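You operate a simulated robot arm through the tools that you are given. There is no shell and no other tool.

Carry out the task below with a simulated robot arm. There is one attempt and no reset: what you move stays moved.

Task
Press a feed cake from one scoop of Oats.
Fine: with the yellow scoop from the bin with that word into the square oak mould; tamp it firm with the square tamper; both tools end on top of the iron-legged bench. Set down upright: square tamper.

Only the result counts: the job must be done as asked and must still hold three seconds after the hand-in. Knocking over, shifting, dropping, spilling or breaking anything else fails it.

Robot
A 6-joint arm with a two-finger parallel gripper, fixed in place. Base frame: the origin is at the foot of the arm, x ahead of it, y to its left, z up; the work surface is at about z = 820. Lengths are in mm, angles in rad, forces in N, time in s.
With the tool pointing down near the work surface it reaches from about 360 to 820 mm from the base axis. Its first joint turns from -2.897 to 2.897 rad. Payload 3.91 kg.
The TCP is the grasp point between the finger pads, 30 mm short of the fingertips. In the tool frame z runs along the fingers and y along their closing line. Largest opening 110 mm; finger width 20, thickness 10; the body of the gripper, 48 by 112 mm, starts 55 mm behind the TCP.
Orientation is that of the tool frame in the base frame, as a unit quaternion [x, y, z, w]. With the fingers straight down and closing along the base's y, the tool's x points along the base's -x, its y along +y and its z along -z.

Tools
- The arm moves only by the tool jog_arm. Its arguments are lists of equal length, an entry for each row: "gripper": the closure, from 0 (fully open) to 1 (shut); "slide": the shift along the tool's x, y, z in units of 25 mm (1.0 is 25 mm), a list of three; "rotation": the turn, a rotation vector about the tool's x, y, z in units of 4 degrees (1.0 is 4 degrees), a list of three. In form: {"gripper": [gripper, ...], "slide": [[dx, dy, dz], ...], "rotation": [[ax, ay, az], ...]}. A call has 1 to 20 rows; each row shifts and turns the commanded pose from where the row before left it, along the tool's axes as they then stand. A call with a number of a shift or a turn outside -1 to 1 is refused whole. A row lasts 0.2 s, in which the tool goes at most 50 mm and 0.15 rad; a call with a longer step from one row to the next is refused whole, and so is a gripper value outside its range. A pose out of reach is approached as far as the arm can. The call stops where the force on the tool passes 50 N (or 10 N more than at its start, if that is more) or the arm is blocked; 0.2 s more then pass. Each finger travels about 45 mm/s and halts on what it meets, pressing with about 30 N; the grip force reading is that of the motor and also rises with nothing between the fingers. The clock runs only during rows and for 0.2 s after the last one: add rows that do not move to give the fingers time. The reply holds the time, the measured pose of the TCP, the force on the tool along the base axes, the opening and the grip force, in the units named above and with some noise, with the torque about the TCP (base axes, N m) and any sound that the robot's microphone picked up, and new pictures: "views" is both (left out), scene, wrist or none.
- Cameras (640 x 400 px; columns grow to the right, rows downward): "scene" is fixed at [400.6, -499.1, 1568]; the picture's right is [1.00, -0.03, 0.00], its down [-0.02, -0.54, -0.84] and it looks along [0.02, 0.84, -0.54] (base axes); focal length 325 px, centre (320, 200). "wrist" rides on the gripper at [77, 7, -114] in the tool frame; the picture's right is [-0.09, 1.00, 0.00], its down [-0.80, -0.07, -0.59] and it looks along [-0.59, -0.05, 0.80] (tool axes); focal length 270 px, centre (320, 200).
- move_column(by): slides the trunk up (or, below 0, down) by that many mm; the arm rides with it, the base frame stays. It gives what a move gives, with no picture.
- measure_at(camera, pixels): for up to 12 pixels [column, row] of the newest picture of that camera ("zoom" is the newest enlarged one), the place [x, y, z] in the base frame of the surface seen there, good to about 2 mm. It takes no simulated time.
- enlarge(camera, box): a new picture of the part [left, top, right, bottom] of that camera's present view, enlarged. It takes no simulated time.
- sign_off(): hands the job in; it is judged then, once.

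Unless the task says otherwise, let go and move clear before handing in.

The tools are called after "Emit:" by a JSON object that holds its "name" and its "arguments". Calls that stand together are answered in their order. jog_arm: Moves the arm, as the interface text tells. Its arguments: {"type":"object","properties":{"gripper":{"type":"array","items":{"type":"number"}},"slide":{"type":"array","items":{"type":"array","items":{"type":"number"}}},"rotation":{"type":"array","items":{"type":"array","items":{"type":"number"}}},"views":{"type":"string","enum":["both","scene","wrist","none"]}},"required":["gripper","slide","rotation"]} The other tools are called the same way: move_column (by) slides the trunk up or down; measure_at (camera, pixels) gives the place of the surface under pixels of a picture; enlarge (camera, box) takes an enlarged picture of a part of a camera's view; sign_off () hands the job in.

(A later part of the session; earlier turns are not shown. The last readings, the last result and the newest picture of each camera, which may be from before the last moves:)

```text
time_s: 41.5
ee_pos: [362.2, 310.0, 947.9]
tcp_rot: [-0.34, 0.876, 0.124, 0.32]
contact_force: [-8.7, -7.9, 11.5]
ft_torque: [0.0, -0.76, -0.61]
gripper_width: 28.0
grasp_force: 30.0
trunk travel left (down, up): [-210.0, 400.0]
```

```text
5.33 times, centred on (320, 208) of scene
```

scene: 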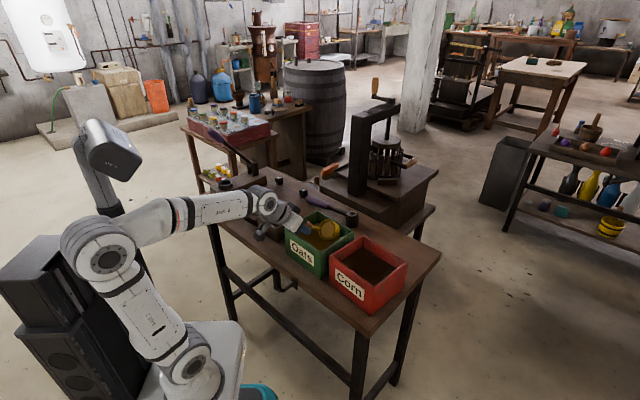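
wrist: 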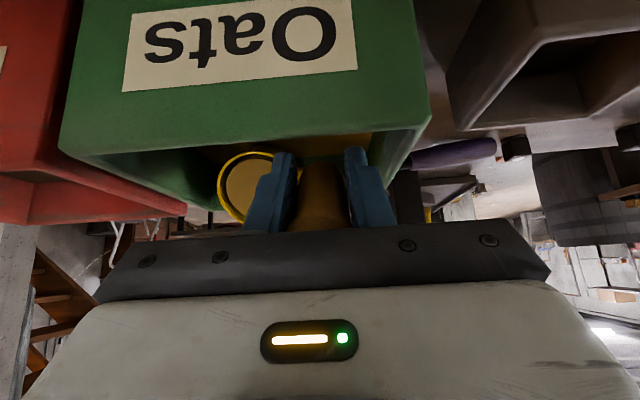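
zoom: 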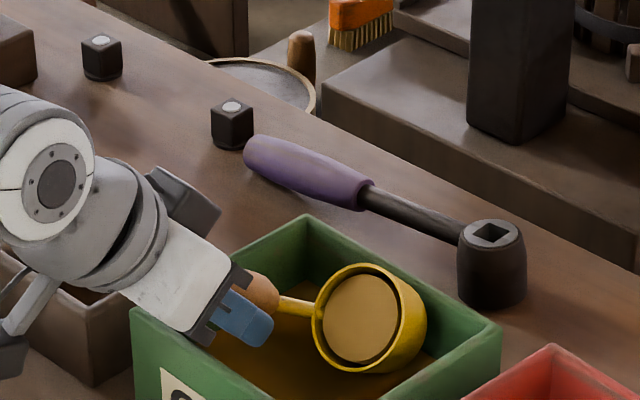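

The cup is now full (oats disc at zoom 362,318), but there is about 15 N of reaction and the scoop seems to have turned a little in the grip (opening 28 mm). I'll measure the cup's current pose before doing anything else.

Emit:
{"name": "measure_at", "arguments": {"camera": "zoom", "pixels": [[314, 320], [365, 266], [405, 310], [355, 368], [425, 325], [362, 318], [340, 300], [380, 345], [400, 372], [258, 290], [290, 303], [305, 308]]}}

Emit:
{"name": "enlarge", "arguments": {"camera": "scene", "box": [295, 195, 355, 240]}}

Emit:
{"name": "enlarge", "arguments": {"camera": "wrist", "box": [180, 120, 440, 250]}}

```text
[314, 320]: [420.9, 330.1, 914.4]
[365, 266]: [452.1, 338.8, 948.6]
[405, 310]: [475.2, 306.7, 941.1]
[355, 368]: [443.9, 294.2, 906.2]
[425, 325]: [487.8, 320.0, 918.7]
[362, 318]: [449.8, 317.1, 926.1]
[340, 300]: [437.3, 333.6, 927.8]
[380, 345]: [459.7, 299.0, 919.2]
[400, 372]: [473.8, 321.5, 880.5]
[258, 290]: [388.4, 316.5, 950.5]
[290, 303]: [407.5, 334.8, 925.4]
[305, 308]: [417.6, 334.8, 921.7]
```

```text
8.89 times, centred on (325, 218) of scene
```

zoom: 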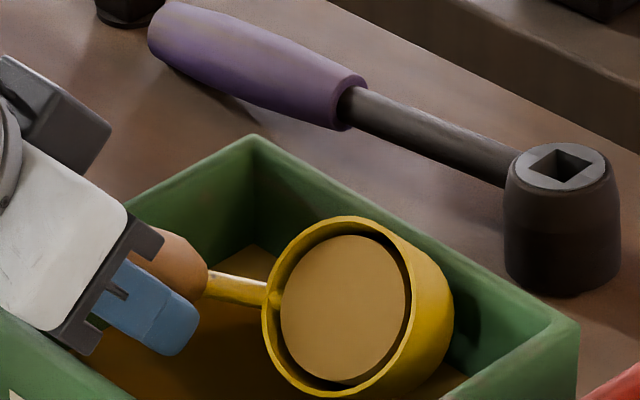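

```text
2.46 times, centred on (310, 185) of wrist
```

zoom: 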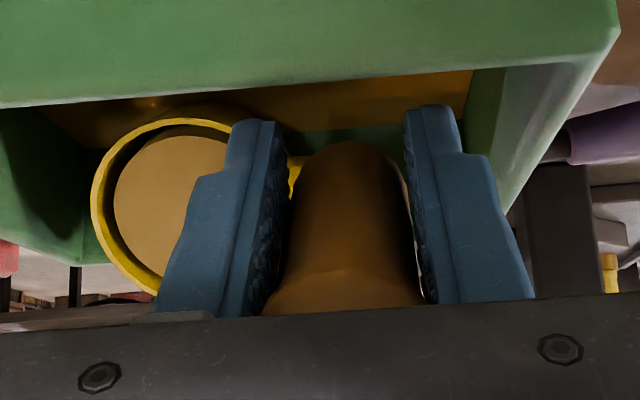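

The oats surface acts as firm, so the scoop filled on entry but was pushed about 40 mm back and turned ~9° in the grip. I'll measure the handle between the pads in the wrist zoom to see how secure it still is.

Emit:
{"name": "measure_at", "arguments": {"camera": "zoom", "pixels": [[345, 150], [345, 180], [345, 220], [345, 260], [345, 295], [310, 170], [385, 170], [293, 178], [265, 150], [415, 150], [170, 180], [100, 190]]}}

```text
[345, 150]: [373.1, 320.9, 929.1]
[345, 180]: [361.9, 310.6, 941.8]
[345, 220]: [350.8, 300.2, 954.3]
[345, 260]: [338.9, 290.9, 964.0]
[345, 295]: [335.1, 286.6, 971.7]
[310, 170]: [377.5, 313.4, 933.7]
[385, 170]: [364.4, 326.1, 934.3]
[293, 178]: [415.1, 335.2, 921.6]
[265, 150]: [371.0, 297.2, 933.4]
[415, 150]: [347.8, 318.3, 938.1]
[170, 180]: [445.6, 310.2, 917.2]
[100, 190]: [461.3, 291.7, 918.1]
```

The handle still runs through the pads (tilted ~10°, twisted ~20°), so it's held, but the cup is also close to the bin's far wall. I'll check that the bin hasn't moved before lifting.

Emit:
{"name": "enlarge", "arguments": {"camera": "scene", "box": [270, 195, 430, 320]}}

Emit:
{"name": "measure_at", "arguments": {"camera": "zoom", "pixels": [[215, 52], [330, 116], [229, 181], [232, 265], [117, 185], [360, 130], [258, 195], [300, 99], [250, 72]]}}

```text
3.20 times, centred on (350, 258) of scene
```

zoom: 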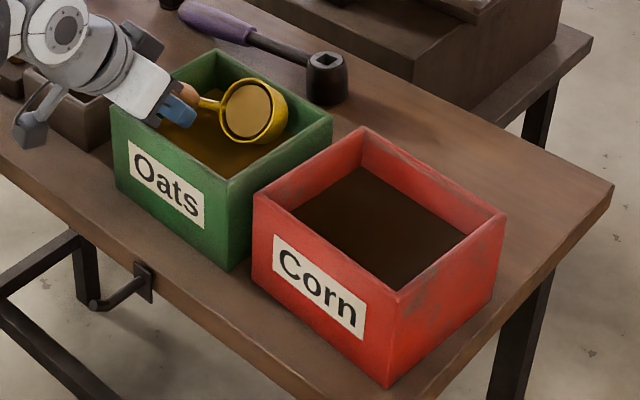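

```text
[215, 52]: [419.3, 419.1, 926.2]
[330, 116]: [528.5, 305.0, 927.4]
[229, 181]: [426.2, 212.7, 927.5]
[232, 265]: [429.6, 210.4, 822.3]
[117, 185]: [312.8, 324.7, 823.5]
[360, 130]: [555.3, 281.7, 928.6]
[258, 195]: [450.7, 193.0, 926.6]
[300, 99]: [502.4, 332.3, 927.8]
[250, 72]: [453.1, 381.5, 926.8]
```

The bin is pixel-for-pixel where it was. Now I back out gently: up and slightly toward the robot, keeping the tilt.

Emit:
{"name": "jog_arm", "arguments": {"gripper": [1, 1, 1, 1], "slide": [[-0.144, 0, -0.297], [-0.144, 0, -0.297], [-0.144, 0, -0.297], [-0.144, 0, -0.297]], "rotation": [[0, 0, 0], [0, 0, 0], [0, 0, 0], [0, 0, 0]], "views": "both"}}

Emit:
{"name": "enlarge", "arguments": {"camera": "scene", "box": [280, 180, 370, 240]}}

```text
time_s: 42.5
ee_pos: [358.0, 306.0, 979.0]
tcp_rot: [-0.341, 0.876, 0.124, 0.318]
contact_force: [-0.3, 0.0, -1.0]
ft_torque: [-0.02, 0.13, 0.04]
gripper_width: 28.4
grasp_force: 30.4
trunk travel left (down, up): [-210.0, 400.0]
```

scene: 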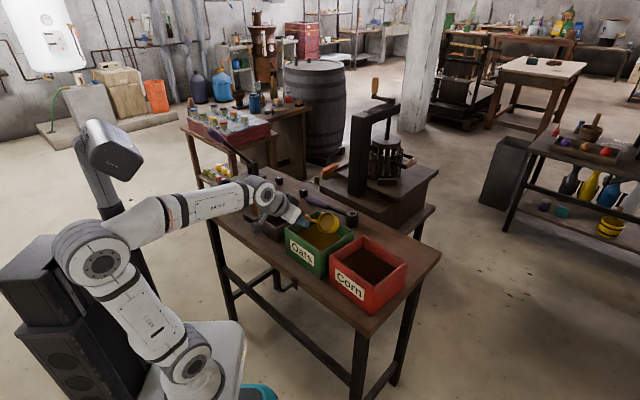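
wrist: 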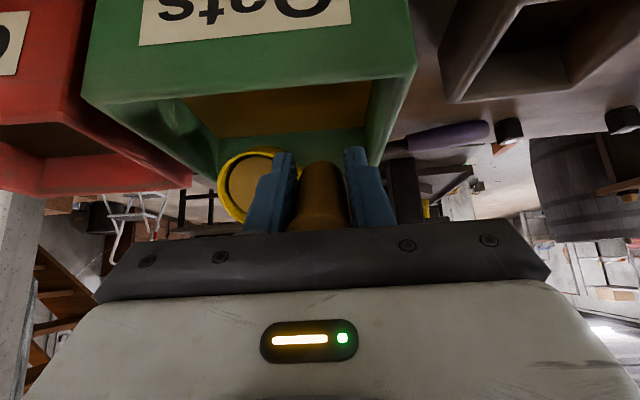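

```text
6.67 times, centred on (325, 210) of scene
```

zoom: 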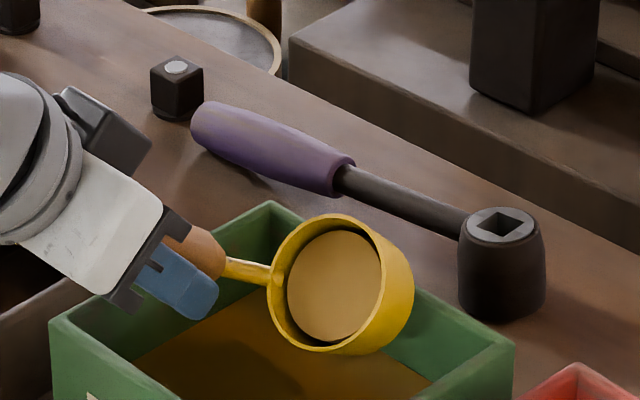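

The scoop is free of the oats, still held (30 N) and full. I'll lift 80 mm more and then rotate 48° to bring the cup level.

Emit:
{"name": "jog_arm", "arguments": {"gripper": [1, 1, 1, 1, 1, 1, 1, 1, 1, 1, 1, 1, 1, 1, 1, 1, 1, 1, 1, 1], "slide": [[-0.257, 0, -0.306], [-0.257, 0, -0.306], [-0.257, 0, -0.306], [-0.257, 0, -0.306], [-0.257, 0, -0.306], [-0.257, 0, -0.306], [-0.257, 0, -0.306], [-0.257, 0, -0.306], [0, 0, 0], [0, 0, 0], [0, 0, 0], [0, 0, 0], [0, 0, 0], [0, 0, 0], [0, 0, 0], [0, 0, 0], [0, 0, 0], [0, 0, 0], [0, 0, 0], [0, 0, 0]], "rotation": [[0, 0, 0], [0, 0, 0], [0, 0, 0], [0, 0, 0], [0, 0, 0], [0, 0, 0], [0, 0, 0], [0, 0, 0], [0, 1, 0], [0, 1, 0], [0, 1, 0], [0, 1, 0], [0, 1, 0], [0, 1, 0], [0, 1, 0], [0, 1, 0], [0, 1, 0], [0, 1, 0], [0, 1, 0], [0, 1, 0]], "views": "both"}}

Emit:
{"name": "enlarge", "arguments": {"camera": "scene", "box": [270, 170, 370, 240]}}

```text
time_s: 46.7
ee_pos: [356.9, 304.9, 1060.1]
tcp_rot: [-0.361, 0.93, -0.026, -0.065]
contact_force: [-0.1, -0.1, -1.6]
ft_torque: [0.05, 0.07, 0.04]
gripper_width: 28.2
grasp_force: 30.5
trunk travel left (down, up): [-210.0, 400.0]
```

scene: 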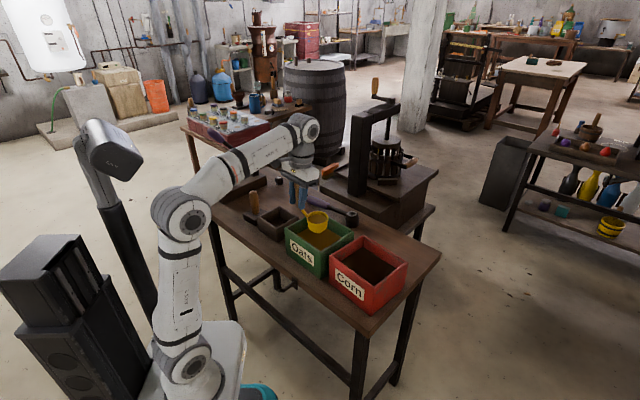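
wrist: 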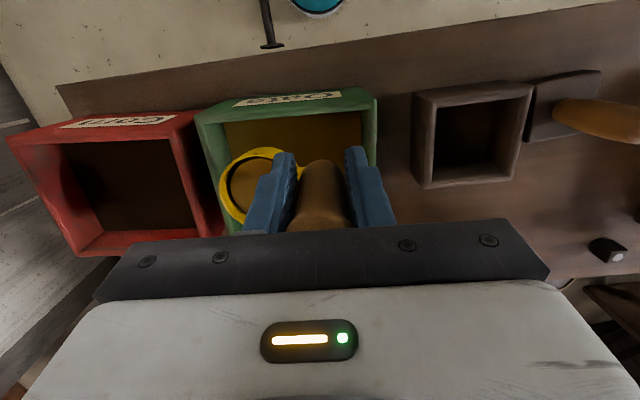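

```text
5.71 times, centred on (320, 205) of scene
```

zoom: 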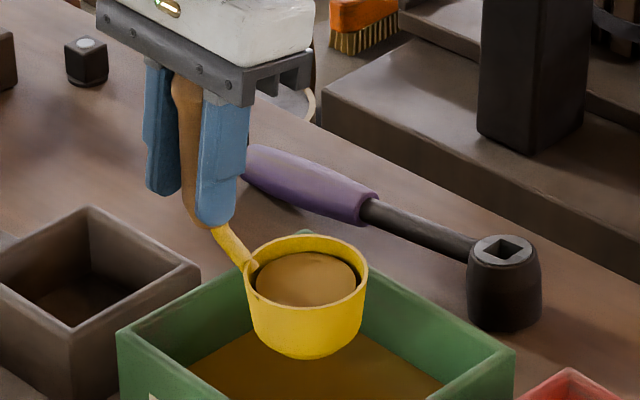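

The cup is level and full with nothing spilled on the bench. I'll measure its rim to get the exact cup pose relative to the tool.

Emit:
{"name": "measure_at", "arguments": {"camera": "zoom", "pixels": [[245, 268], [366, 275], [303, 237], [303, 308], [270, 248], [345, 300], [303, 280], [303, 355], [215, 232], [232, 250], [270, 300], [345, 260]]}}

```text
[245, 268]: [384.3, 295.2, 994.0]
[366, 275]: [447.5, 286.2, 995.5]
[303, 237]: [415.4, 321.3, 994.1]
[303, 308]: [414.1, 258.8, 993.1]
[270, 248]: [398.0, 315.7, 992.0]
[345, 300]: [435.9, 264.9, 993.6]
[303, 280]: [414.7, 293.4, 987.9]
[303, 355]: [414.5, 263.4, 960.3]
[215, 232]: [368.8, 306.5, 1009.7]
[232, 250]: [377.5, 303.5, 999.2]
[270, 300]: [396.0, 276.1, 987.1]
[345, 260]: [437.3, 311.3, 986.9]
```

The cup is level with rim z 994 and oats at 987, centre (415,290). Next I carry it level toward the mould and begin turning the tool about the vertical, keeping the cup level.

Emit:
{"name": "jog_arm", "arguments": {"gripper": [1, 1, 1, 1, 1, 1, 1, 1, 1, 1, 1, 1, 1, 1, 1, 1, 1, 1, 1, 1], "slide": [[-0.1, 0.25, -0.154], [-0.2, 0.5, -0.154], [-0.2, 0.55, -0.154], [-0.2, 0.55, -0.154], [-0.2, 0.55, -0.154], [-0.2, 0.55, -0.154], [-0.2, 0.55, -0.154], [-0.156, 0.35, -0.154], [-0.1, 0.22, 0], [0, 0, 0], [0, 0, 0], [0, 0, 0], [0, 0, 0], [0, 0, 0], [0, 0, 0], [0, 0, 0], [0, 0, 0], [0, 0, 0], [0, 0, 0], [0, 0, 0]], "rotation": [[0, 0, 0], [0, 0, 0], [0, 0, 0], [0, 0, 0], [0, 0, 0], [0, 0, 0], [0, 0, 0], [0, 0, 0], [0, 0, 0], [0.07, 0, -0.495], [0.139, 0, -0.99], [0.139, 0, -0.99], [0.139, 0, -0.99], [0.139, 0, -0.99], [0.139, 0, -0.99], [0.139, 0, -0.99], [0.139, 0, -0.99], [0.139, 0, -0.99], [0.139, 0, -0.99], [0.139, 0, -0.99]], "views": "wrist"}}

```text
time_s: 50.9
ee_pos: [320.4, 409.5, 1084.6]
tcp_rot: [-0.671, 0.738, -0.047, -0.051]
contact_force: [0.1, 0.1, -1.9]
ft_torque: [-0.06, 0.08, -0.01]
gripper_width: 28.2
grasp_force: 29.5
trunk travel left (down, up): [-210.0, 400.0]
```

wrist: 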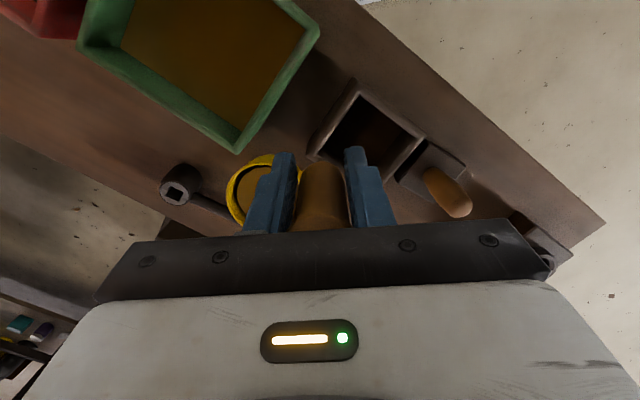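

The oats stay put and the turn is going as planned (heading ≈265°). Continuing the level turn.

Emit:
{"name": "jog_arm", "arguments": {"gripper": [1, 1, 1, 1, 1, 1, 1, 1, 1, 1, 1, 1, 1, 1, 1, 1, 1, 1, 1, 1], "slide": [[0, 0, 0], [0, 0, 0], [0, 0, 0], [0, 0, 0], [0, 0, 0], [0, 0, 0], [0, 0, 0], [0, 0, 0], [0, 0, 0], [0, 0, 0], [0, 0, 0], [0, 0, 0], [0, 0, 0], [0, 0, 0], [0, 0, 0], [0, 0, 0], [0, 0, 0], [0, 0, 0], [0, 0, 0], [0, 0, 0]], "rotation": [[0.139, 0, -0.99], [0.139, 0, -0.99], [0.139, 0, -0.99], [0.139, 0, -0.99], [0.139, 0, -0.99], [0.139, 0, -0.99], [0.139, 0, -0.99], [0.139, 0, -0.99], [0.139, 0, -0.99], [0.139, 0, -0.99], [0.139, 0, -0.99], [0.139, 0, -0.99], [0.139, 0, -0.99], [0.139, 0, -0.99], [0.139, 0, -0.99], [0.139, 0, -0.99], [0.139, 0, -0.99], [0.139, 0, -0.99], [0.139, 0, -0.99], [0.139, 0, -0.99]], "views": "both"}}

```text
time_s: 55.1
ee_pos: [320.8, 410.5, 1083.7]
tcp_rot: [0.988, -0.134, 0.069, 0.01]
contact_force: [0.0, -0.2, -2.3]
ft_torque: [-0.07, -0.08, -0.03]
gripper_width: 26.4
grasp_force: 30.2
trunk travel left (down, up): [-210.0, 400.0]
```

scene: 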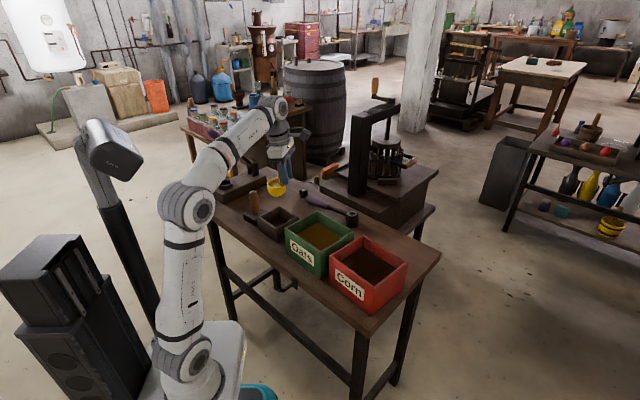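
wrist: 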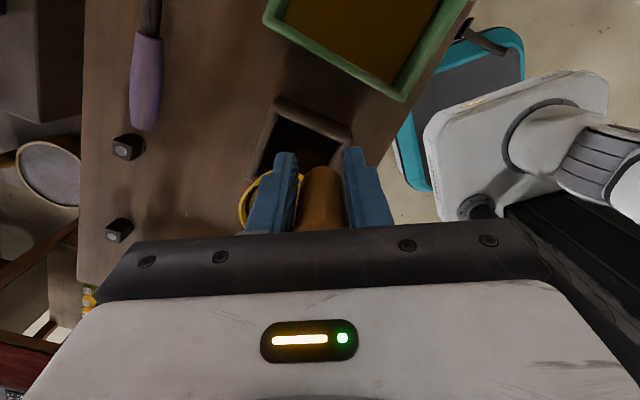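

The turn has worked, though the opening reading went from 28.2 to 26.4 mm, so the handle may have settled in the pads. I'll look closely at the scoop and its oats.

Emit:
{"name": "enlarge", "arguments": {"camera": "scene", "box": [230, 140, 330, 210]}}

Emit:
{"name": "measure_at", "arguments": {"camera": "zoom", "pixels": [[250, 270], [320, 160]]}}

```text
5.71 times, centred on (280, 175) of scene
```

zoom: 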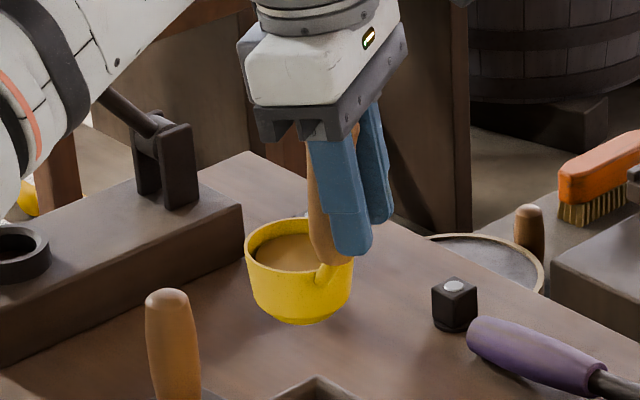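

```text
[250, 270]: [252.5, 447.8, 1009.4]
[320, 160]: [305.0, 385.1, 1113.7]
```

Emit:
{"name": "measure_at", "arguments": {"camera": "zoom", "pixels": [[248, 240], [295, 222], [265, 265], [300, 270], [350, 268], [280, 250], [320, 275], [290, 318], [325, 200], [322, 245], [345, 300], [255, 225]]}}

Emit:
{"name": "enlarge", "arguments": {"camera": "wrist", "box": [200, 130, 440, 250]}}

```text
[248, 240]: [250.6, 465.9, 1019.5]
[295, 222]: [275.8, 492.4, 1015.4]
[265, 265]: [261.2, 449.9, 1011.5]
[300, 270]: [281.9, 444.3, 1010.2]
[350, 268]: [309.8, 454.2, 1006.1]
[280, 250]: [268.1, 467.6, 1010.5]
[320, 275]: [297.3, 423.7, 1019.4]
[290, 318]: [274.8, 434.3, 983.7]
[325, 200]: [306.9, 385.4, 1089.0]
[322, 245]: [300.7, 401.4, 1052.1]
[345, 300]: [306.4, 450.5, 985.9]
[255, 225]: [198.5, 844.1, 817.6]
```

```text
2.67 times, centred on (320, 190) of wrist
```

zoom: 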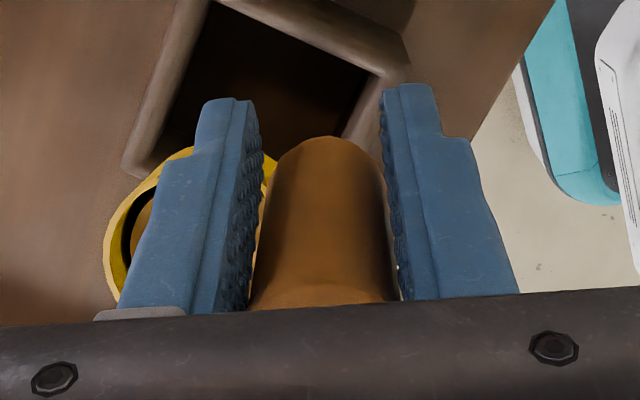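

The rim readings suggest the cup may no longer be quite level (z 1019 left vs 1006 right). I'll zoom in tighter to measure precisely.

Emit:
{"name": "enlarge", "arguments": {"camera": "scene", "box": [258, 165, 306, 200]}}

```text
11.43 times, centred on (282, 182) of scene
```

zoom: 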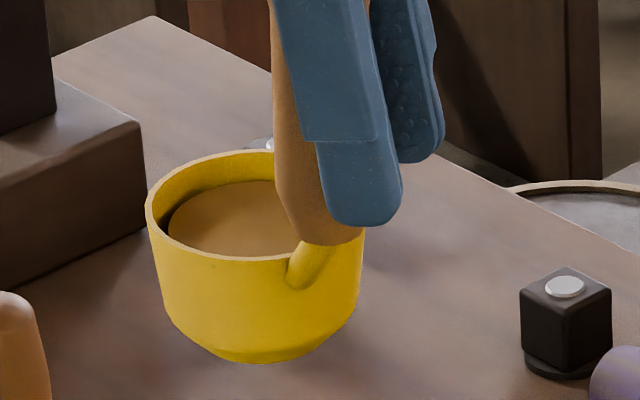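

Emit:
{"name": "measure_at", "arguments": {"camera": "zoom", "pixels": [[149, 205], [170, 170], [250, 153], [160, 230], [200, 252], [260, 260], [285, 258], [361, 237], [230, 215], [200, 220], [260, 230], [215, 190]]}}

Emit:
{"name": "measure_at", "arguments": {"camera": "zoom", "pixels": [[215, 352], [300, 357], [175, 320], [355, 300], [260, 362], [320, 215], [295, 205], [285, 100], [283, 30], [345, 242], [300, 235], [310, 265]]}}

```text
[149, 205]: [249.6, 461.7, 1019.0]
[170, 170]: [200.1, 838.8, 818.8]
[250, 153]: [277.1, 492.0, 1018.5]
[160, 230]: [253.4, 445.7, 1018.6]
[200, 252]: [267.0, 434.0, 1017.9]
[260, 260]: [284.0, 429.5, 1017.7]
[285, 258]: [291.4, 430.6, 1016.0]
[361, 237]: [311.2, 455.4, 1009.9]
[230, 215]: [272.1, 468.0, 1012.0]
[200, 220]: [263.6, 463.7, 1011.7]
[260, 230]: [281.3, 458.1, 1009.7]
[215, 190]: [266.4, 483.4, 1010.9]
```

```text
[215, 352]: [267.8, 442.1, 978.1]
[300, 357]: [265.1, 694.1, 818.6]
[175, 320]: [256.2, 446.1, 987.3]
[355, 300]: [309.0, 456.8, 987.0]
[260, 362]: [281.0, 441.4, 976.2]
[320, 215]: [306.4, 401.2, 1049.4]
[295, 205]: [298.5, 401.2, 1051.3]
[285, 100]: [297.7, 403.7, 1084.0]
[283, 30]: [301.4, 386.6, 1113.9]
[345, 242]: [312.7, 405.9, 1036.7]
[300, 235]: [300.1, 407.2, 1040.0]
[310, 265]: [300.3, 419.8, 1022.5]
```

The rim is level (z≈1018) with oats in it, but the cup has twisted further around the handle axis, so this grip is not firm enough for pouring. I'll look for a free flat spot on the bench to set the scoop down upright and regrasp it properly.

Emit:
{"name": "enlarge", "arguments": {"camera": "scene", "box": [220, 150, 380, 250]}}

```text
4.00 times, centred on (300, 200) of scene
```

zoom: 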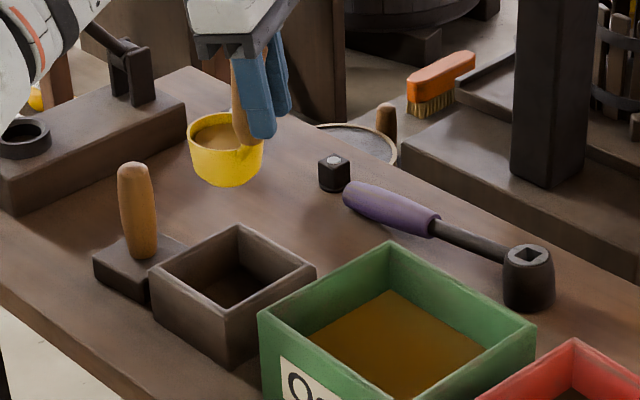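

Emit:
{"name": "measure_at", "arguments": {"camera": "zoom", "pixels": [[335, 162], [335, 188], [348, 195], [440, 225], [390, 200], [185, 125], [185, 150], [300, 200], [240, 205], [330, 125], [215, 210], [270, 160]]}}

```text
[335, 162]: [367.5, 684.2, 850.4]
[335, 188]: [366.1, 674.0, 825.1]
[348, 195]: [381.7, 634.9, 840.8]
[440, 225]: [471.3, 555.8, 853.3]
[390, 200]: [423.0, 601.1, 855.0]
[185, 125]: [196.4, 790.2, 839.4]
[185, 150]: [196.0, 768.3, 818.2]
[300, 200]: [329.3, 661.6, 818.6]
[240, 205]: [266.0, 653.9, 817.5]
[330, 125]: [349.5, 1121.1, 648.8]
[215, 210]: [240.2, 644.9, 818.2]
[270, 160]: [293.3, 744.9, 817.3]
```

The bench is free around (265,650), z≈818. I'll carry the scoop there gently, keeping it level, before lowering.

Emit:
{"name": "jog_arm", "arguments": {"gripper": [1, 1, 1, 1, 1, 1, 1, 1, 1, 1, 1, 1, 1, 1, 1, 1, 1], "slide": [[-0.06, -0.15, -0.008], [-0.12, -0.33, -0.017], [-0.18, -0.49, -0.025], [-0.18, -0.49, -0.025], [-0.18, -0.49, -0.025], [-0.18, -0.49, -0.025], [-0.18, -0.49, -0.025], [-0.18, -0.49, -0.025], [-0.18, -0.49, -0.025], [-0.18, -0.49, -0.025], [-0.18, -0.49, -0.025], [-0.18, -0.49, -0.025], [-0.18, -0.49, -0.025], [-0.18, -0.49, -0.025], [-0.15, -0.42, -0.021], [-0.09, -0.24, -0.012], [-0.03, -0.08, -0.004]], "rotation": [[0, 0, 0], [0, 0, 0], [0, 0, 0], [0, 0, 0], [0, 0, 0], [0, 0, 0], [0, 0, 0], [0, 0, 0], [0, 0, 0], [0, 0, 0], [0, 0, 0], [0, 0, 0], [0, 0, 0], [0, 0, 0], [0, 0, 0], [0, 0, 0], [0, 0, 0]], "views": "both"}}

Emit:
{"name": "enlarge", "arguments": {"camera": "scene", "box": [235, 120, 315, 175]}}

```text
time_s: 58.7
ee_pos: [295.0, 568.0, 1052.5]
tcp_rot: [0.988, -0.134, 0.07, 0.007]
contact_force: [0.3, 0.3, -1.3]
ft_torque: [-0.06, -0.06, 0.02]
gripper_width: 26.6
grasp_force: 29.9
out of reach, approached as far as the arm can: row 11, 12, 13, 14, 15, 16
trunk travel left (down, up): [-210.0, 400.0]
```

scene: 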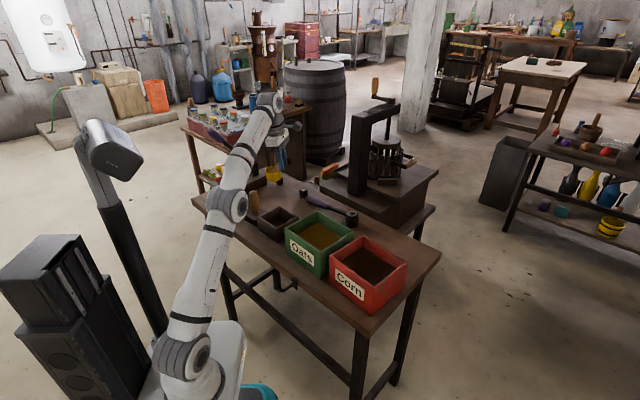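
wrist: 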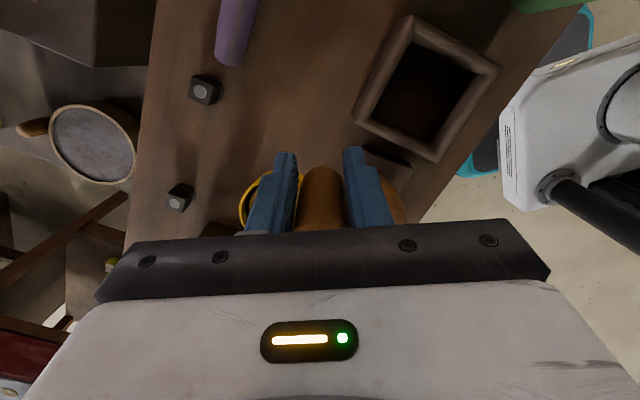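

```text
7.27 times, centred on (275, 148) of scene
```

zoom: 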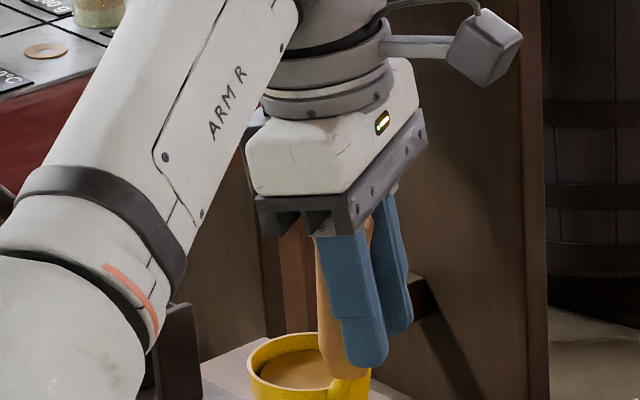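

The arm is near full stretch here with the lowered trunk (stopped at (295,568,1052)), scoop still level and full. I'll choose a closer spot, around cup (260,612), and start lowering there.

Emit:
{"name": "jog_arm", "arguments": {"gripper": [1, 1, 1, 1, 1, 1], "slide": [[-0.03, 0.5, 0.5], [-0.03, 0.5, 0.5], [-0.03, 0.5, 0.5], [-0.03, 0, 0.5], [-0.04, 0, 0.5], [-0.04, 0, 0.45]], "rotation": [[0, 0, 0], [0, 0, 0], [0, 0, 0], [0, 0, 0], [0, 0, 0], [0, 0, 0]], "views": "both"}}

Emit:
{"name": "enlarge", "arguments": {"camera": "scene", "box": [235, 140, 315, 200]}}

```text
time_s: 60.1
ee_pos: [289.4, 531.2, 978.7]
tcp_rot: [0.988, -0.134, 0.07, 0.009]
contact_force: [-0.4, -0.1, -1.8]
ft_torque: [-0.06, -0.06, 0.02]
gripper_width: 26.5
grasp_force: 30.0
trunk travel left (down, up): [-210.0, 400.0]
```

scene: 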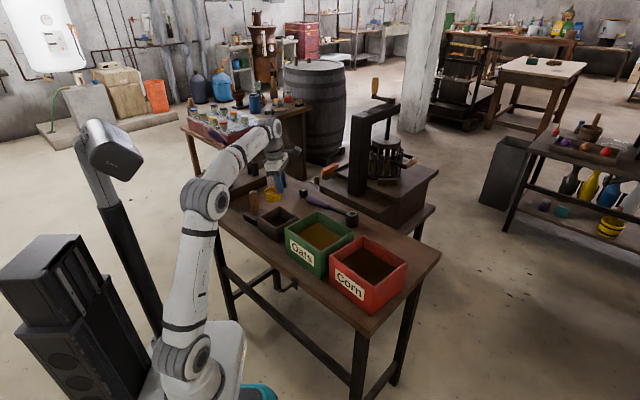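
wrist: 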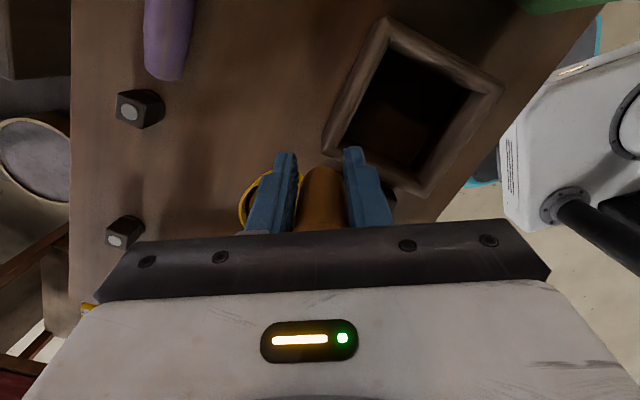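

```text
6.67 times, centred on (275, 170) of scene
```

zoom: 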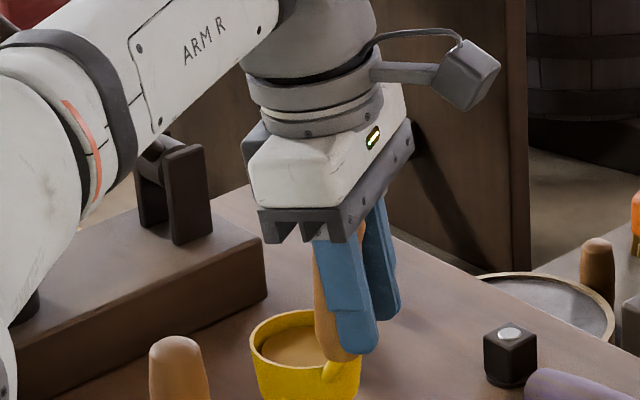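

The tool is now at (289,531,979), so the cup is near (250,582). I shift about 32 mm further back over the clear area, then lower to just above the bench.

Emit:
{"name": "jog_arm", "arguments": {"gripper": [1, 1, 1, 1, 1, 1, 1, 1], "slide": [[0.03, -0.22, 0], [0.05, -0.42, 0.01], [0.05, -0.42, 0.01], [0.03, -0.22, 0], [0, 0, 0], [-0.056, 0, 0.396], [-0.056, 0, 0.396], [-0.056, 0, 0.396]], "rotation": [[0, 0, 0], [0, 0, 0], [0, 0, 0], [0, 0, 0], [0, 0, 0], [0, 0, 0], [0, 0, 0], [0, 0, 0]], "views": "both"}}

Emit:
{"name": "enlarge", "arguments": {"camera": "scene", "box": [245, 160, 305, 205]}}

```text
time_s: 61.9
ee_pos: [301.9, 560.4, 949.2]
tcp_rot: [0.988, -0.134, 0.07, 0.01]
contact_force: [0.6, 0.2, -1.9]
ft_torque: [-0.06, -0.03, 0.0]
gripper_width: 26.3
grasp_force: 29.8
trunk travel left (down, up): [-210.0, 400.0]
```

scene: 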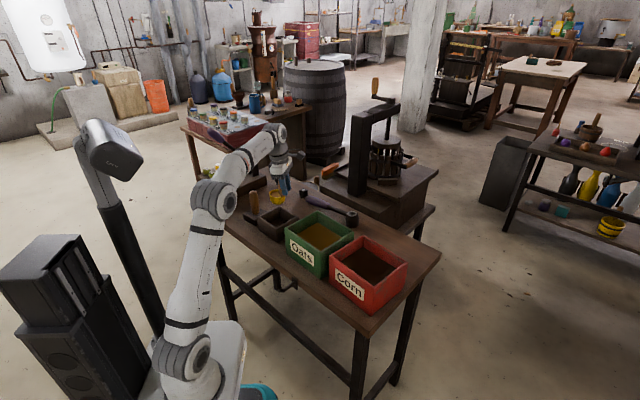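
wrist: 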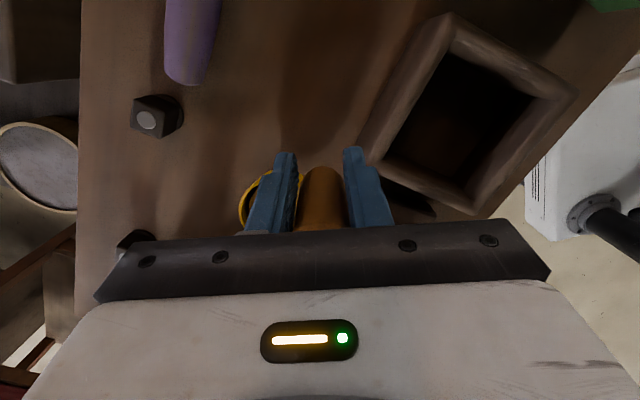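

```text
8.89 times, centred on (275, 182) of scene
```

zoom: 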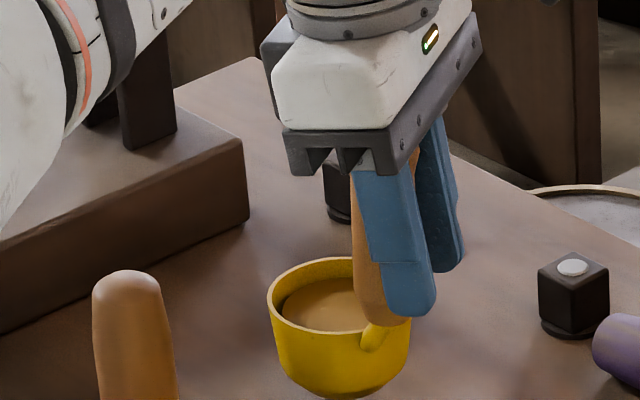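

Emit:
{"name": "measure_at", "arguments": {"camera": "zoom", "pixels": [[269, 297], [320, 262], [275, 315], [300, 330], [340, 338], [360, 335], [345, 394], [320, 390], [375, 392], [408, 330], [325, 305], [290, 400]]}}

```text
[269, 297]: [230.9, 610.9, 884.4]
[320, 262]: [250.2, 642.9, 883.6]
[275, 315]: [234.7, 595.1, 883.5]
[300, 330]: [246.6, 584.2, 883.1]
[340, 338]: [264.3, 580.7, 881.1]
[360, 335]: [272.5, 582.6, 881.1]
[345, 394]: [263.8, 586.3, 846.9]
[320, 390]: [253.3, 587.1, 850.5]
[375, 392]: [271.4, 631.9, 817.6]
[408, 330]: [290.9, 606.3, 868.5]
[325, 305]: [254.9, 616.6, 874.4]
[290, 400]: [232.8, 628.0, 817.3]
```

The rim leans about 4° toward +x and its bottom is about 20 mm above the bench. I'll correct the lean by 4°, lower 12 mm, and then creep down.

Emit:
{"name": "jog_arm", "arguments": {"gripper": [1, 1, 1, 1, 1], "slide": [[0, 0, 0], [0, 0, 0], [-0.033, 0, 0.157], [-0.033, 0, 0.157], [-0.033, 0, 0.157]], "rotation": [[0, 0.55, 0], [0, 0.55, 0], [0, 0, 0], [0, 0, 0], [0, 0, 0]], "views": "scene"}}

Emit:
{"name": "enlarge", "arguments": {"camera": "scene", "box": [245, 165, 305, 210]}}

```text
time_s: 63.1
ee_pos: [300.9, 560.1, 938.4]
tcp_rot: [0.985, -0.133, 0.108, 0.014]
contact_force: [-0.4, 0.6, -1.1]
ft_torque: [-0.08, -0.04, 0.02]
gripper_width: 26.7
grasp_force: 30.2
trunk travel left (down, up): [-210.0, 400.0]
```

scene: 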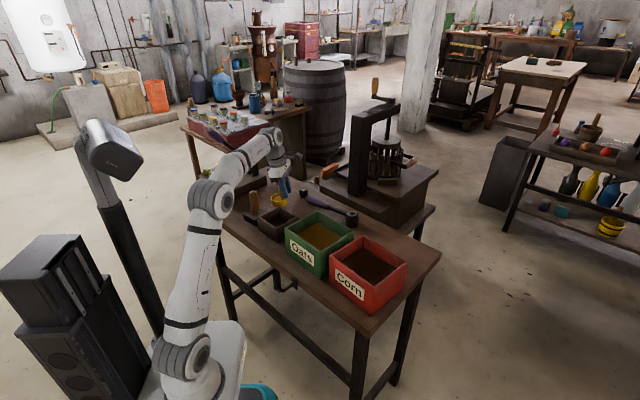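

```text
8.89 times, centred on (275, 188) of scene
```

zoom: 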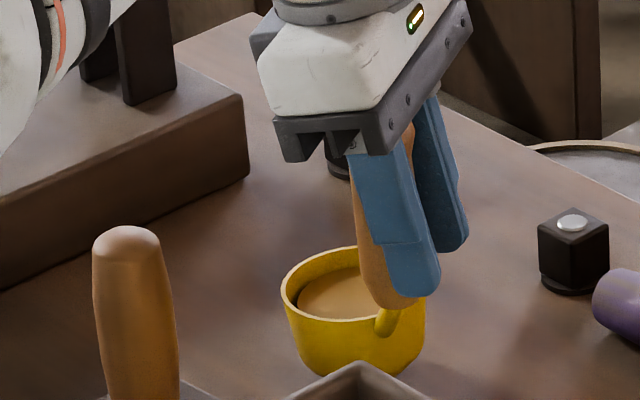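

Emit:
{"name": "measure_at", "arguments": {"camera": "zoom", "pixels": [[284, 284], [335, 248], [290, 300], [315, 317], [345, 321], [370, 318], [350, 372], [330, 372], [310, 262], [424, 310], [330, 292]]}}

```text
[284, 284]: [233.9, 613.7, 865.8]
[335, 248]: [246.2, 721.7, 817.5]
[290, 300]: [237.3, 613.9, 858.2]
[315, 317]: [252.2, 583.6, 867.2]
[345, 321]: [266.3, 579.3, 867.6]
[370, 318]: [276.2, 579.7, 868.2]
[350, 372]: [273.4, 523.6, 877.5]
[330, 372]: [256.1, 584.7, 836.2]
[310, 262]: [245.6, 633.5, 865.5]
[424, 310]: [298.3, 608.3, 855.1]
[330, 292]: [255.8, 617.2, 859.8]
```

The rim is now level within measurement noise at z≈867, so the bottom is about 5 mm above the bench. Creeping down in small steps while watching the force.

Emit:
{"name": "jog_arm", "arguments": {"gripper": [1, 1, 1, 1, 1], "slide": [[-0.0104, 0, 0.049], [-0.0104, 0, 0.049], [-0.0104, 0, 0.049], [-0.0104, 0, 0.049], [0, 0, 0]], "rotation": [[0, 0, 0], [0, 0, 0], [0, 0, 0], [0, 0, 0], [0, 0, 0]], "views": "none"}}

```text
time_s: 64.3
ee_pos: [302.2, 560.0, 933.7]
tcp_rot: [0.985, -0.134, 0.108, 0.015]
contact_force: [0.3, 0.1, -0.1]
ft_torque: [0.08, 0.05, 0.0]
gripper_width: 26.6
grasp_force: 29.9
trunk travel left (down, up): [-210.0, 400.0]
```

The load dropped from about −1.5 N to about 0, suggesting first contact. Two more millimetres down to confirm.

Emit:
{"name": "jog_arm", "arguments": {"gripper": [1, 1, 1], "slide": [[-0.0083, 0, 0.039], [-0.0083, 0, 0.039], [0, 0, 0]], "rotation": [[0, 0, 0], [0, 0, 0], [0, 0, 0]], "views": "scene"}}

Emit:
{"name": "enlarge", "arguments": {"camera": "scene", "box": [245, 165, 305, 210]}}

```text
time_s: 65.1
ee_pos: [301.4, 559.6, 933.5]
tcp_rot: [0.985, -0.135, 0.108, 0.012]
contact_force: [0.3, -0.2, 13.0]
ft_torque: [0.68, 0.69, -0.01]
gripper_width: 26.6
grasp_force: 30.0
trunk travel left (down, up): [-210.0, 400.0]
```

scene: 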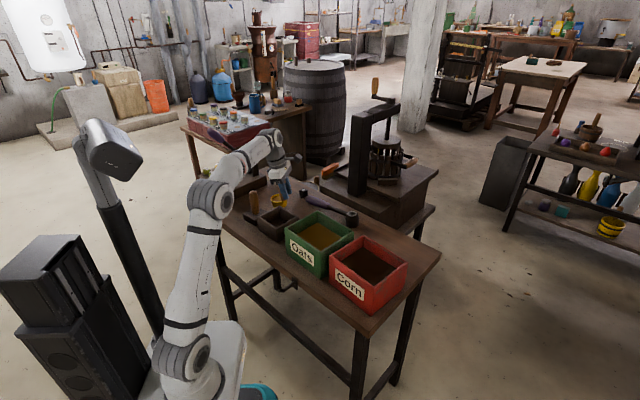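

```text
8.89 times, centred on (275, 188) of scene
```

zoom: 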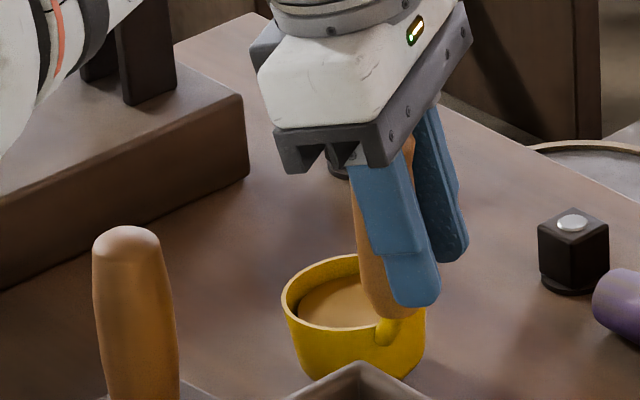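

The scoop stands on the bench (13 N upward). I'll ease off a millimetre and open the fingers gradually.

Emit:
{"name": "jog_arm", "arguments": {"gripper": [1, 1, 0.7, 0.6, 0.5, 0.4, 0.3, 0.2, 0.1, 0, 0], "slide": [[0.007, 0, -0.033], [0, 0, 0], [0, 0, 0], [0, 0, 0], [0, 0, 0], [0, 0, 0], [0, 0, 0], [0, 0, 0], [0, 0, 0], [0, 0, 0], [0, 0, 0]], "rotation": [[0, 0, 0], [0, 0, 0], [0, 0, 0], [0, 0, 0], [0, 0, 0], [0, 0, 0], [0, 0, 0], [0, 0, 0], [0, 0, 0], [0, 0, 0], [0, 0, 0]], "views": "both"}}

Emit:
{"name": "enlarge", "arguments": {"camera": "scene", "box": [245, 165, 305, 210]}}

```text
time_s: 67.5
ee_pos: [301.8, 561.1, 931.0]
tcp_rot: [0.985, -0.134, 0.108, 0.015]
contact_force: [-0.1, -1.2, 0.0]
ft_torque: [0.02, -0.02, -0.03]
gripper_width: 110.1
grasp_force: 0.0
trunk travel left (down, up): [-210.0, 400.0]
```

scene: 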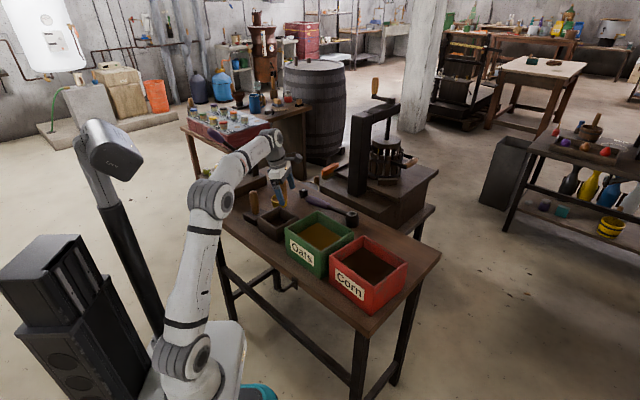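
wrist: 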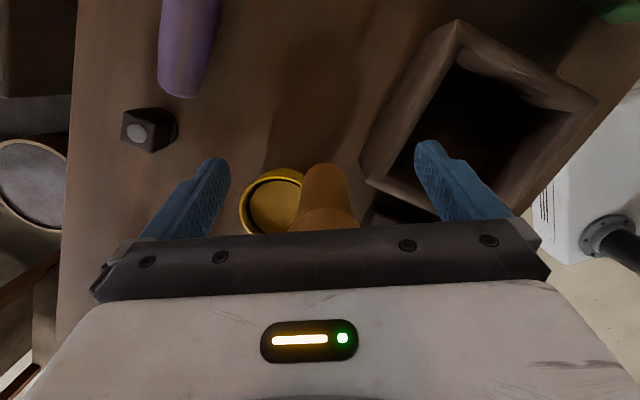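

```text
8.89 times, centred on (275, 188) of scene
```

zoom: 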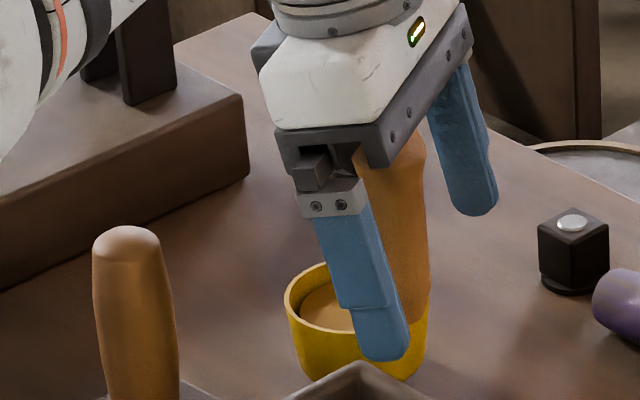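

The scoop stands freely on the bench with the oats still in it. I'll raise the gripper straight up 100 mm and straighten the tool.

Emit:
{"name": "jog_arm", "arguments": {"gripper": [0, 0, 0, 0, 0, 0, 0, 0, 0, 0, 0], "slide": [[0.06, 0, -0.29], [0.1, 0, -0.49], [0.125, 0, -0.587], [0.125, 0, -0.587], [0.125, 0, -0.587], [0.125, 0, -0.587], [0.125, 0, -0.587], [0.125, 0, -0.587], [0, 0, 0], [0, 0, 0], [0, 0, 0]], "rotation": [[0, 0, 0], [0, 0, 0], [0, 0, 0], [0, 0, 0], [0, 0, 0], [0, 0, 0], [0, 0, 0], [0, 0, 0], [0, -1, 0], [0, -1, 0], [0, -1.0, 0]], "views": "both"}}

Emit:
{"name": "enlarge", "arguments": {"camera": "scene", "box": [245, 155, 325, 215]}}

```text
time_s: 69.9
ee_pos: [300.3, 560.8, 1041.0]
tcp_rot: [0.991, -0.134, 0.003, 0.001]
contact_force: [0.5, 0.3, 0.1]
ft_torque: [-0.03, -0.04, 0.0]
gripper_width: 109.9
grasp_force: 0.1
trunk travel left (down, up): [-210.0, 400.0]
```

scene: 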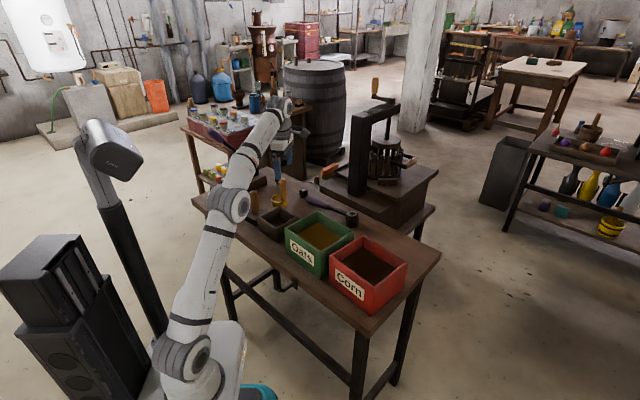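
wrist: 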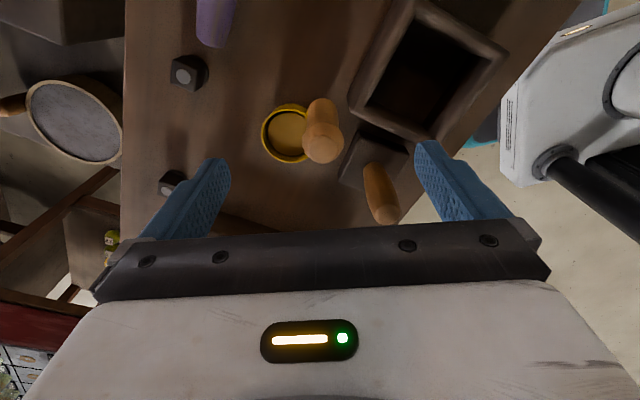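

```text
6.67 times, centred on (285, 185) of scene
```

zoom: 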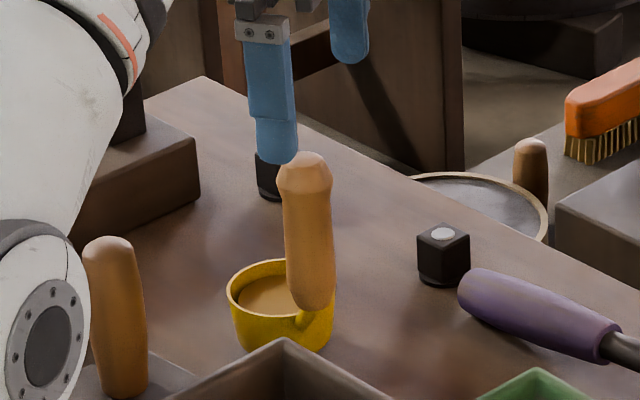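

The scoop stands upright with its oats at wrist (290,135). I'll enlarge to measure the handle and cup positions exactly.

Emit:
{"name": "enlarge", "arguments": {"camera": "wrist", "box": [240, 80, 400, 180]}}

```text
4.00 times, centred on (320, 130) of wrist
```

zoom: 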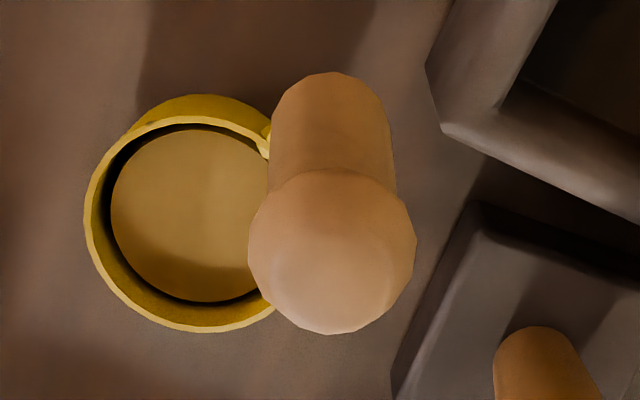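

Emit:
{"name": "measure_at", "arguments": {"camera": "zoom", "pixels": [[86, 220], [200, 329], [180, 118], [110, 165], [130, 305], [190, 210], [332, 250], [251, 245], [413, 245], [332, 328], [330, 180], [330, 85]]}}

```text
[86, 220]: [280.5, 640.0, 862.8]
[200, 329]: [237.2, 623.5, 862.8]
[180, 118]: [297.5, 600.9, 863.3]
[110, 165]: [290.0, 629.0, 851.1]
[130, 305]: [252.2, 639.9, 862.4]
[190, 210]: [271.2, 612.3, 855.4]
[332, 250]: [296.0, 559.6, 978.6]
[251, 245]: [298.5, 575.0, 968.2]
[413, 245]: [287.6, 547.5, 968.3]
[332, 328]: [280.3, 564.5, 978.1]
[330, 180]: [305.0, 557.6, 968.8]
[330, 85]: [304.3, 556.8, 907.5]
```

The handle axis is at (293,561), cup centre (267.3,612.2), rim level at z 863 with oats at 855. The present tool heading suits the pour well (the cup will hang a bit below the tool), so I descend straight onto the handle.

Emit:
{"name": "jog_arm", "arguments": {"gripper": [0, 0, 0, 0, 0, 0, 0, 0, 0], "slide": [[-0.284, 0.07, 0], [0, 0, 0.55], [0, 0, 0.55], [0, 0, 0.55], [0, 0, 0.55], [0, 0, 0.55], [0, 0, 0.55], [0, 0, 0.55], [0, 0, 0.27]], "rotation": [[0, 0, 0], [0, 0, 0], [0, 0, 0], [0, 0, 0], [0, 0, 0], [0, 0, 0], [0, 0, 0], [0, 0, 0], [0, 0, 0]], "views": "both"}}

```text
time_s: 71.9
ee_pos: [294.5, 559.6, 937.8]
tcp_rot: [0.991, -0.135, 0.004, 0.0]
contact_force: [0.5, 0.2, -0.9]
ft_torque: [0.01, 0.03, -0.01]
gripper_width: 110.0
grasp_force: 0.0
trunk travel left (down, up): [-210.0, 400.0]
```

scene: 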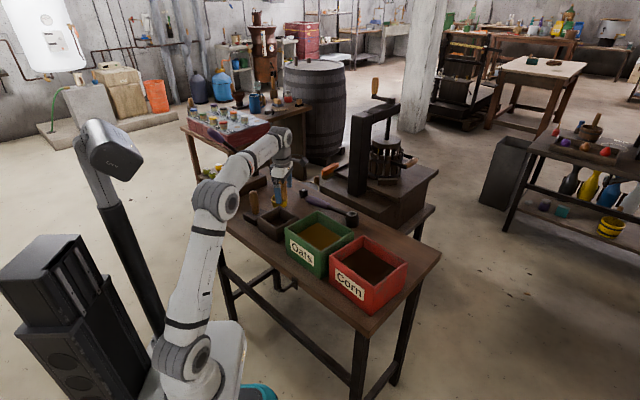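
wrist: 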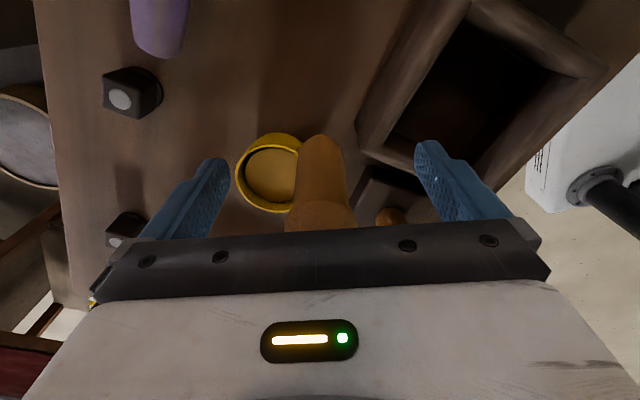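

The handle is centred between the pads again (wrist 320,180). Closing the gripper on it.

Emit:
{"name": "jog_arm", "arguments": {"gripper": [0.3, 0.5, 0.65, 0.75, 0.85, 1, 1, 1, 1, 1], "slide": [[0, 0, 0], [0, 0, 0], [0, 0, 0], [0, 0, 0], [0, 0, 0], [0, 0, 0], [0, 0, 0], [0, 0, 0], [0, 0, 0], [0, 0, 0]], "rotation": [[0, 0, 0], [0, 0, 0], [0, 0, 0], [0, 0, 0], [0, 0, 0], [0, 0, 0], [0, 0, 0], [0, 0, 0], [0, 0, 0], [0, 0, 0]], "views": "wrist"}}

Emit:
{"name": "enlarge", "arguments": {"camera": "scene", "box": [245, 155, 325, 215]}}

```text
time_s: 74.1
ee_pos: [294.5, 559.0, 937.7]
tcp_rot: [0.991, -0.135, 0.004, 0.001]
contact_force: [0.1, 0.6, 0.3]
ft_torque: [0.02, 0.02, 0.01]
gripper_width: 26.7
grasp_force: 29.5
trunk travel left (down, up): [-210.0, 400.0]
```

wrist: 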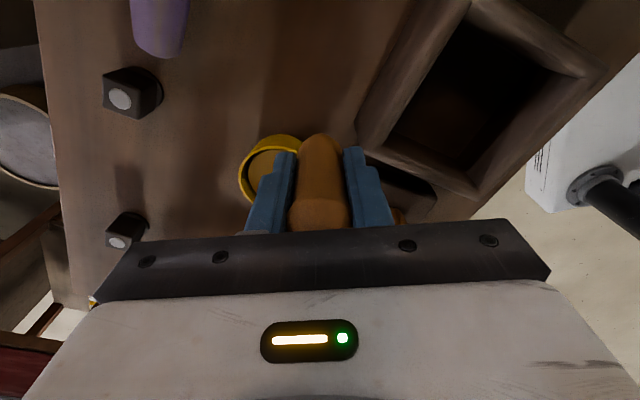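

```text
6.67 times, centred on (285, 185) of scene
```

zoom: 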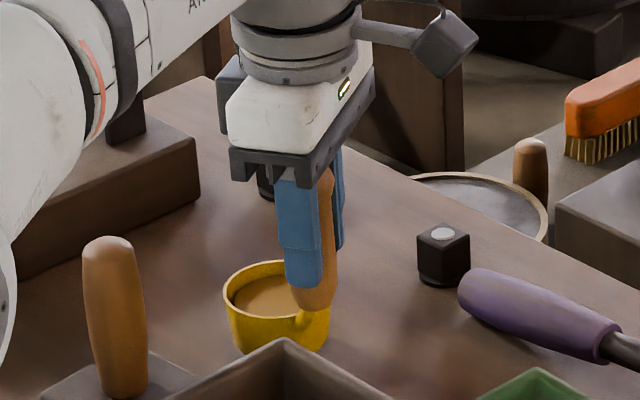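

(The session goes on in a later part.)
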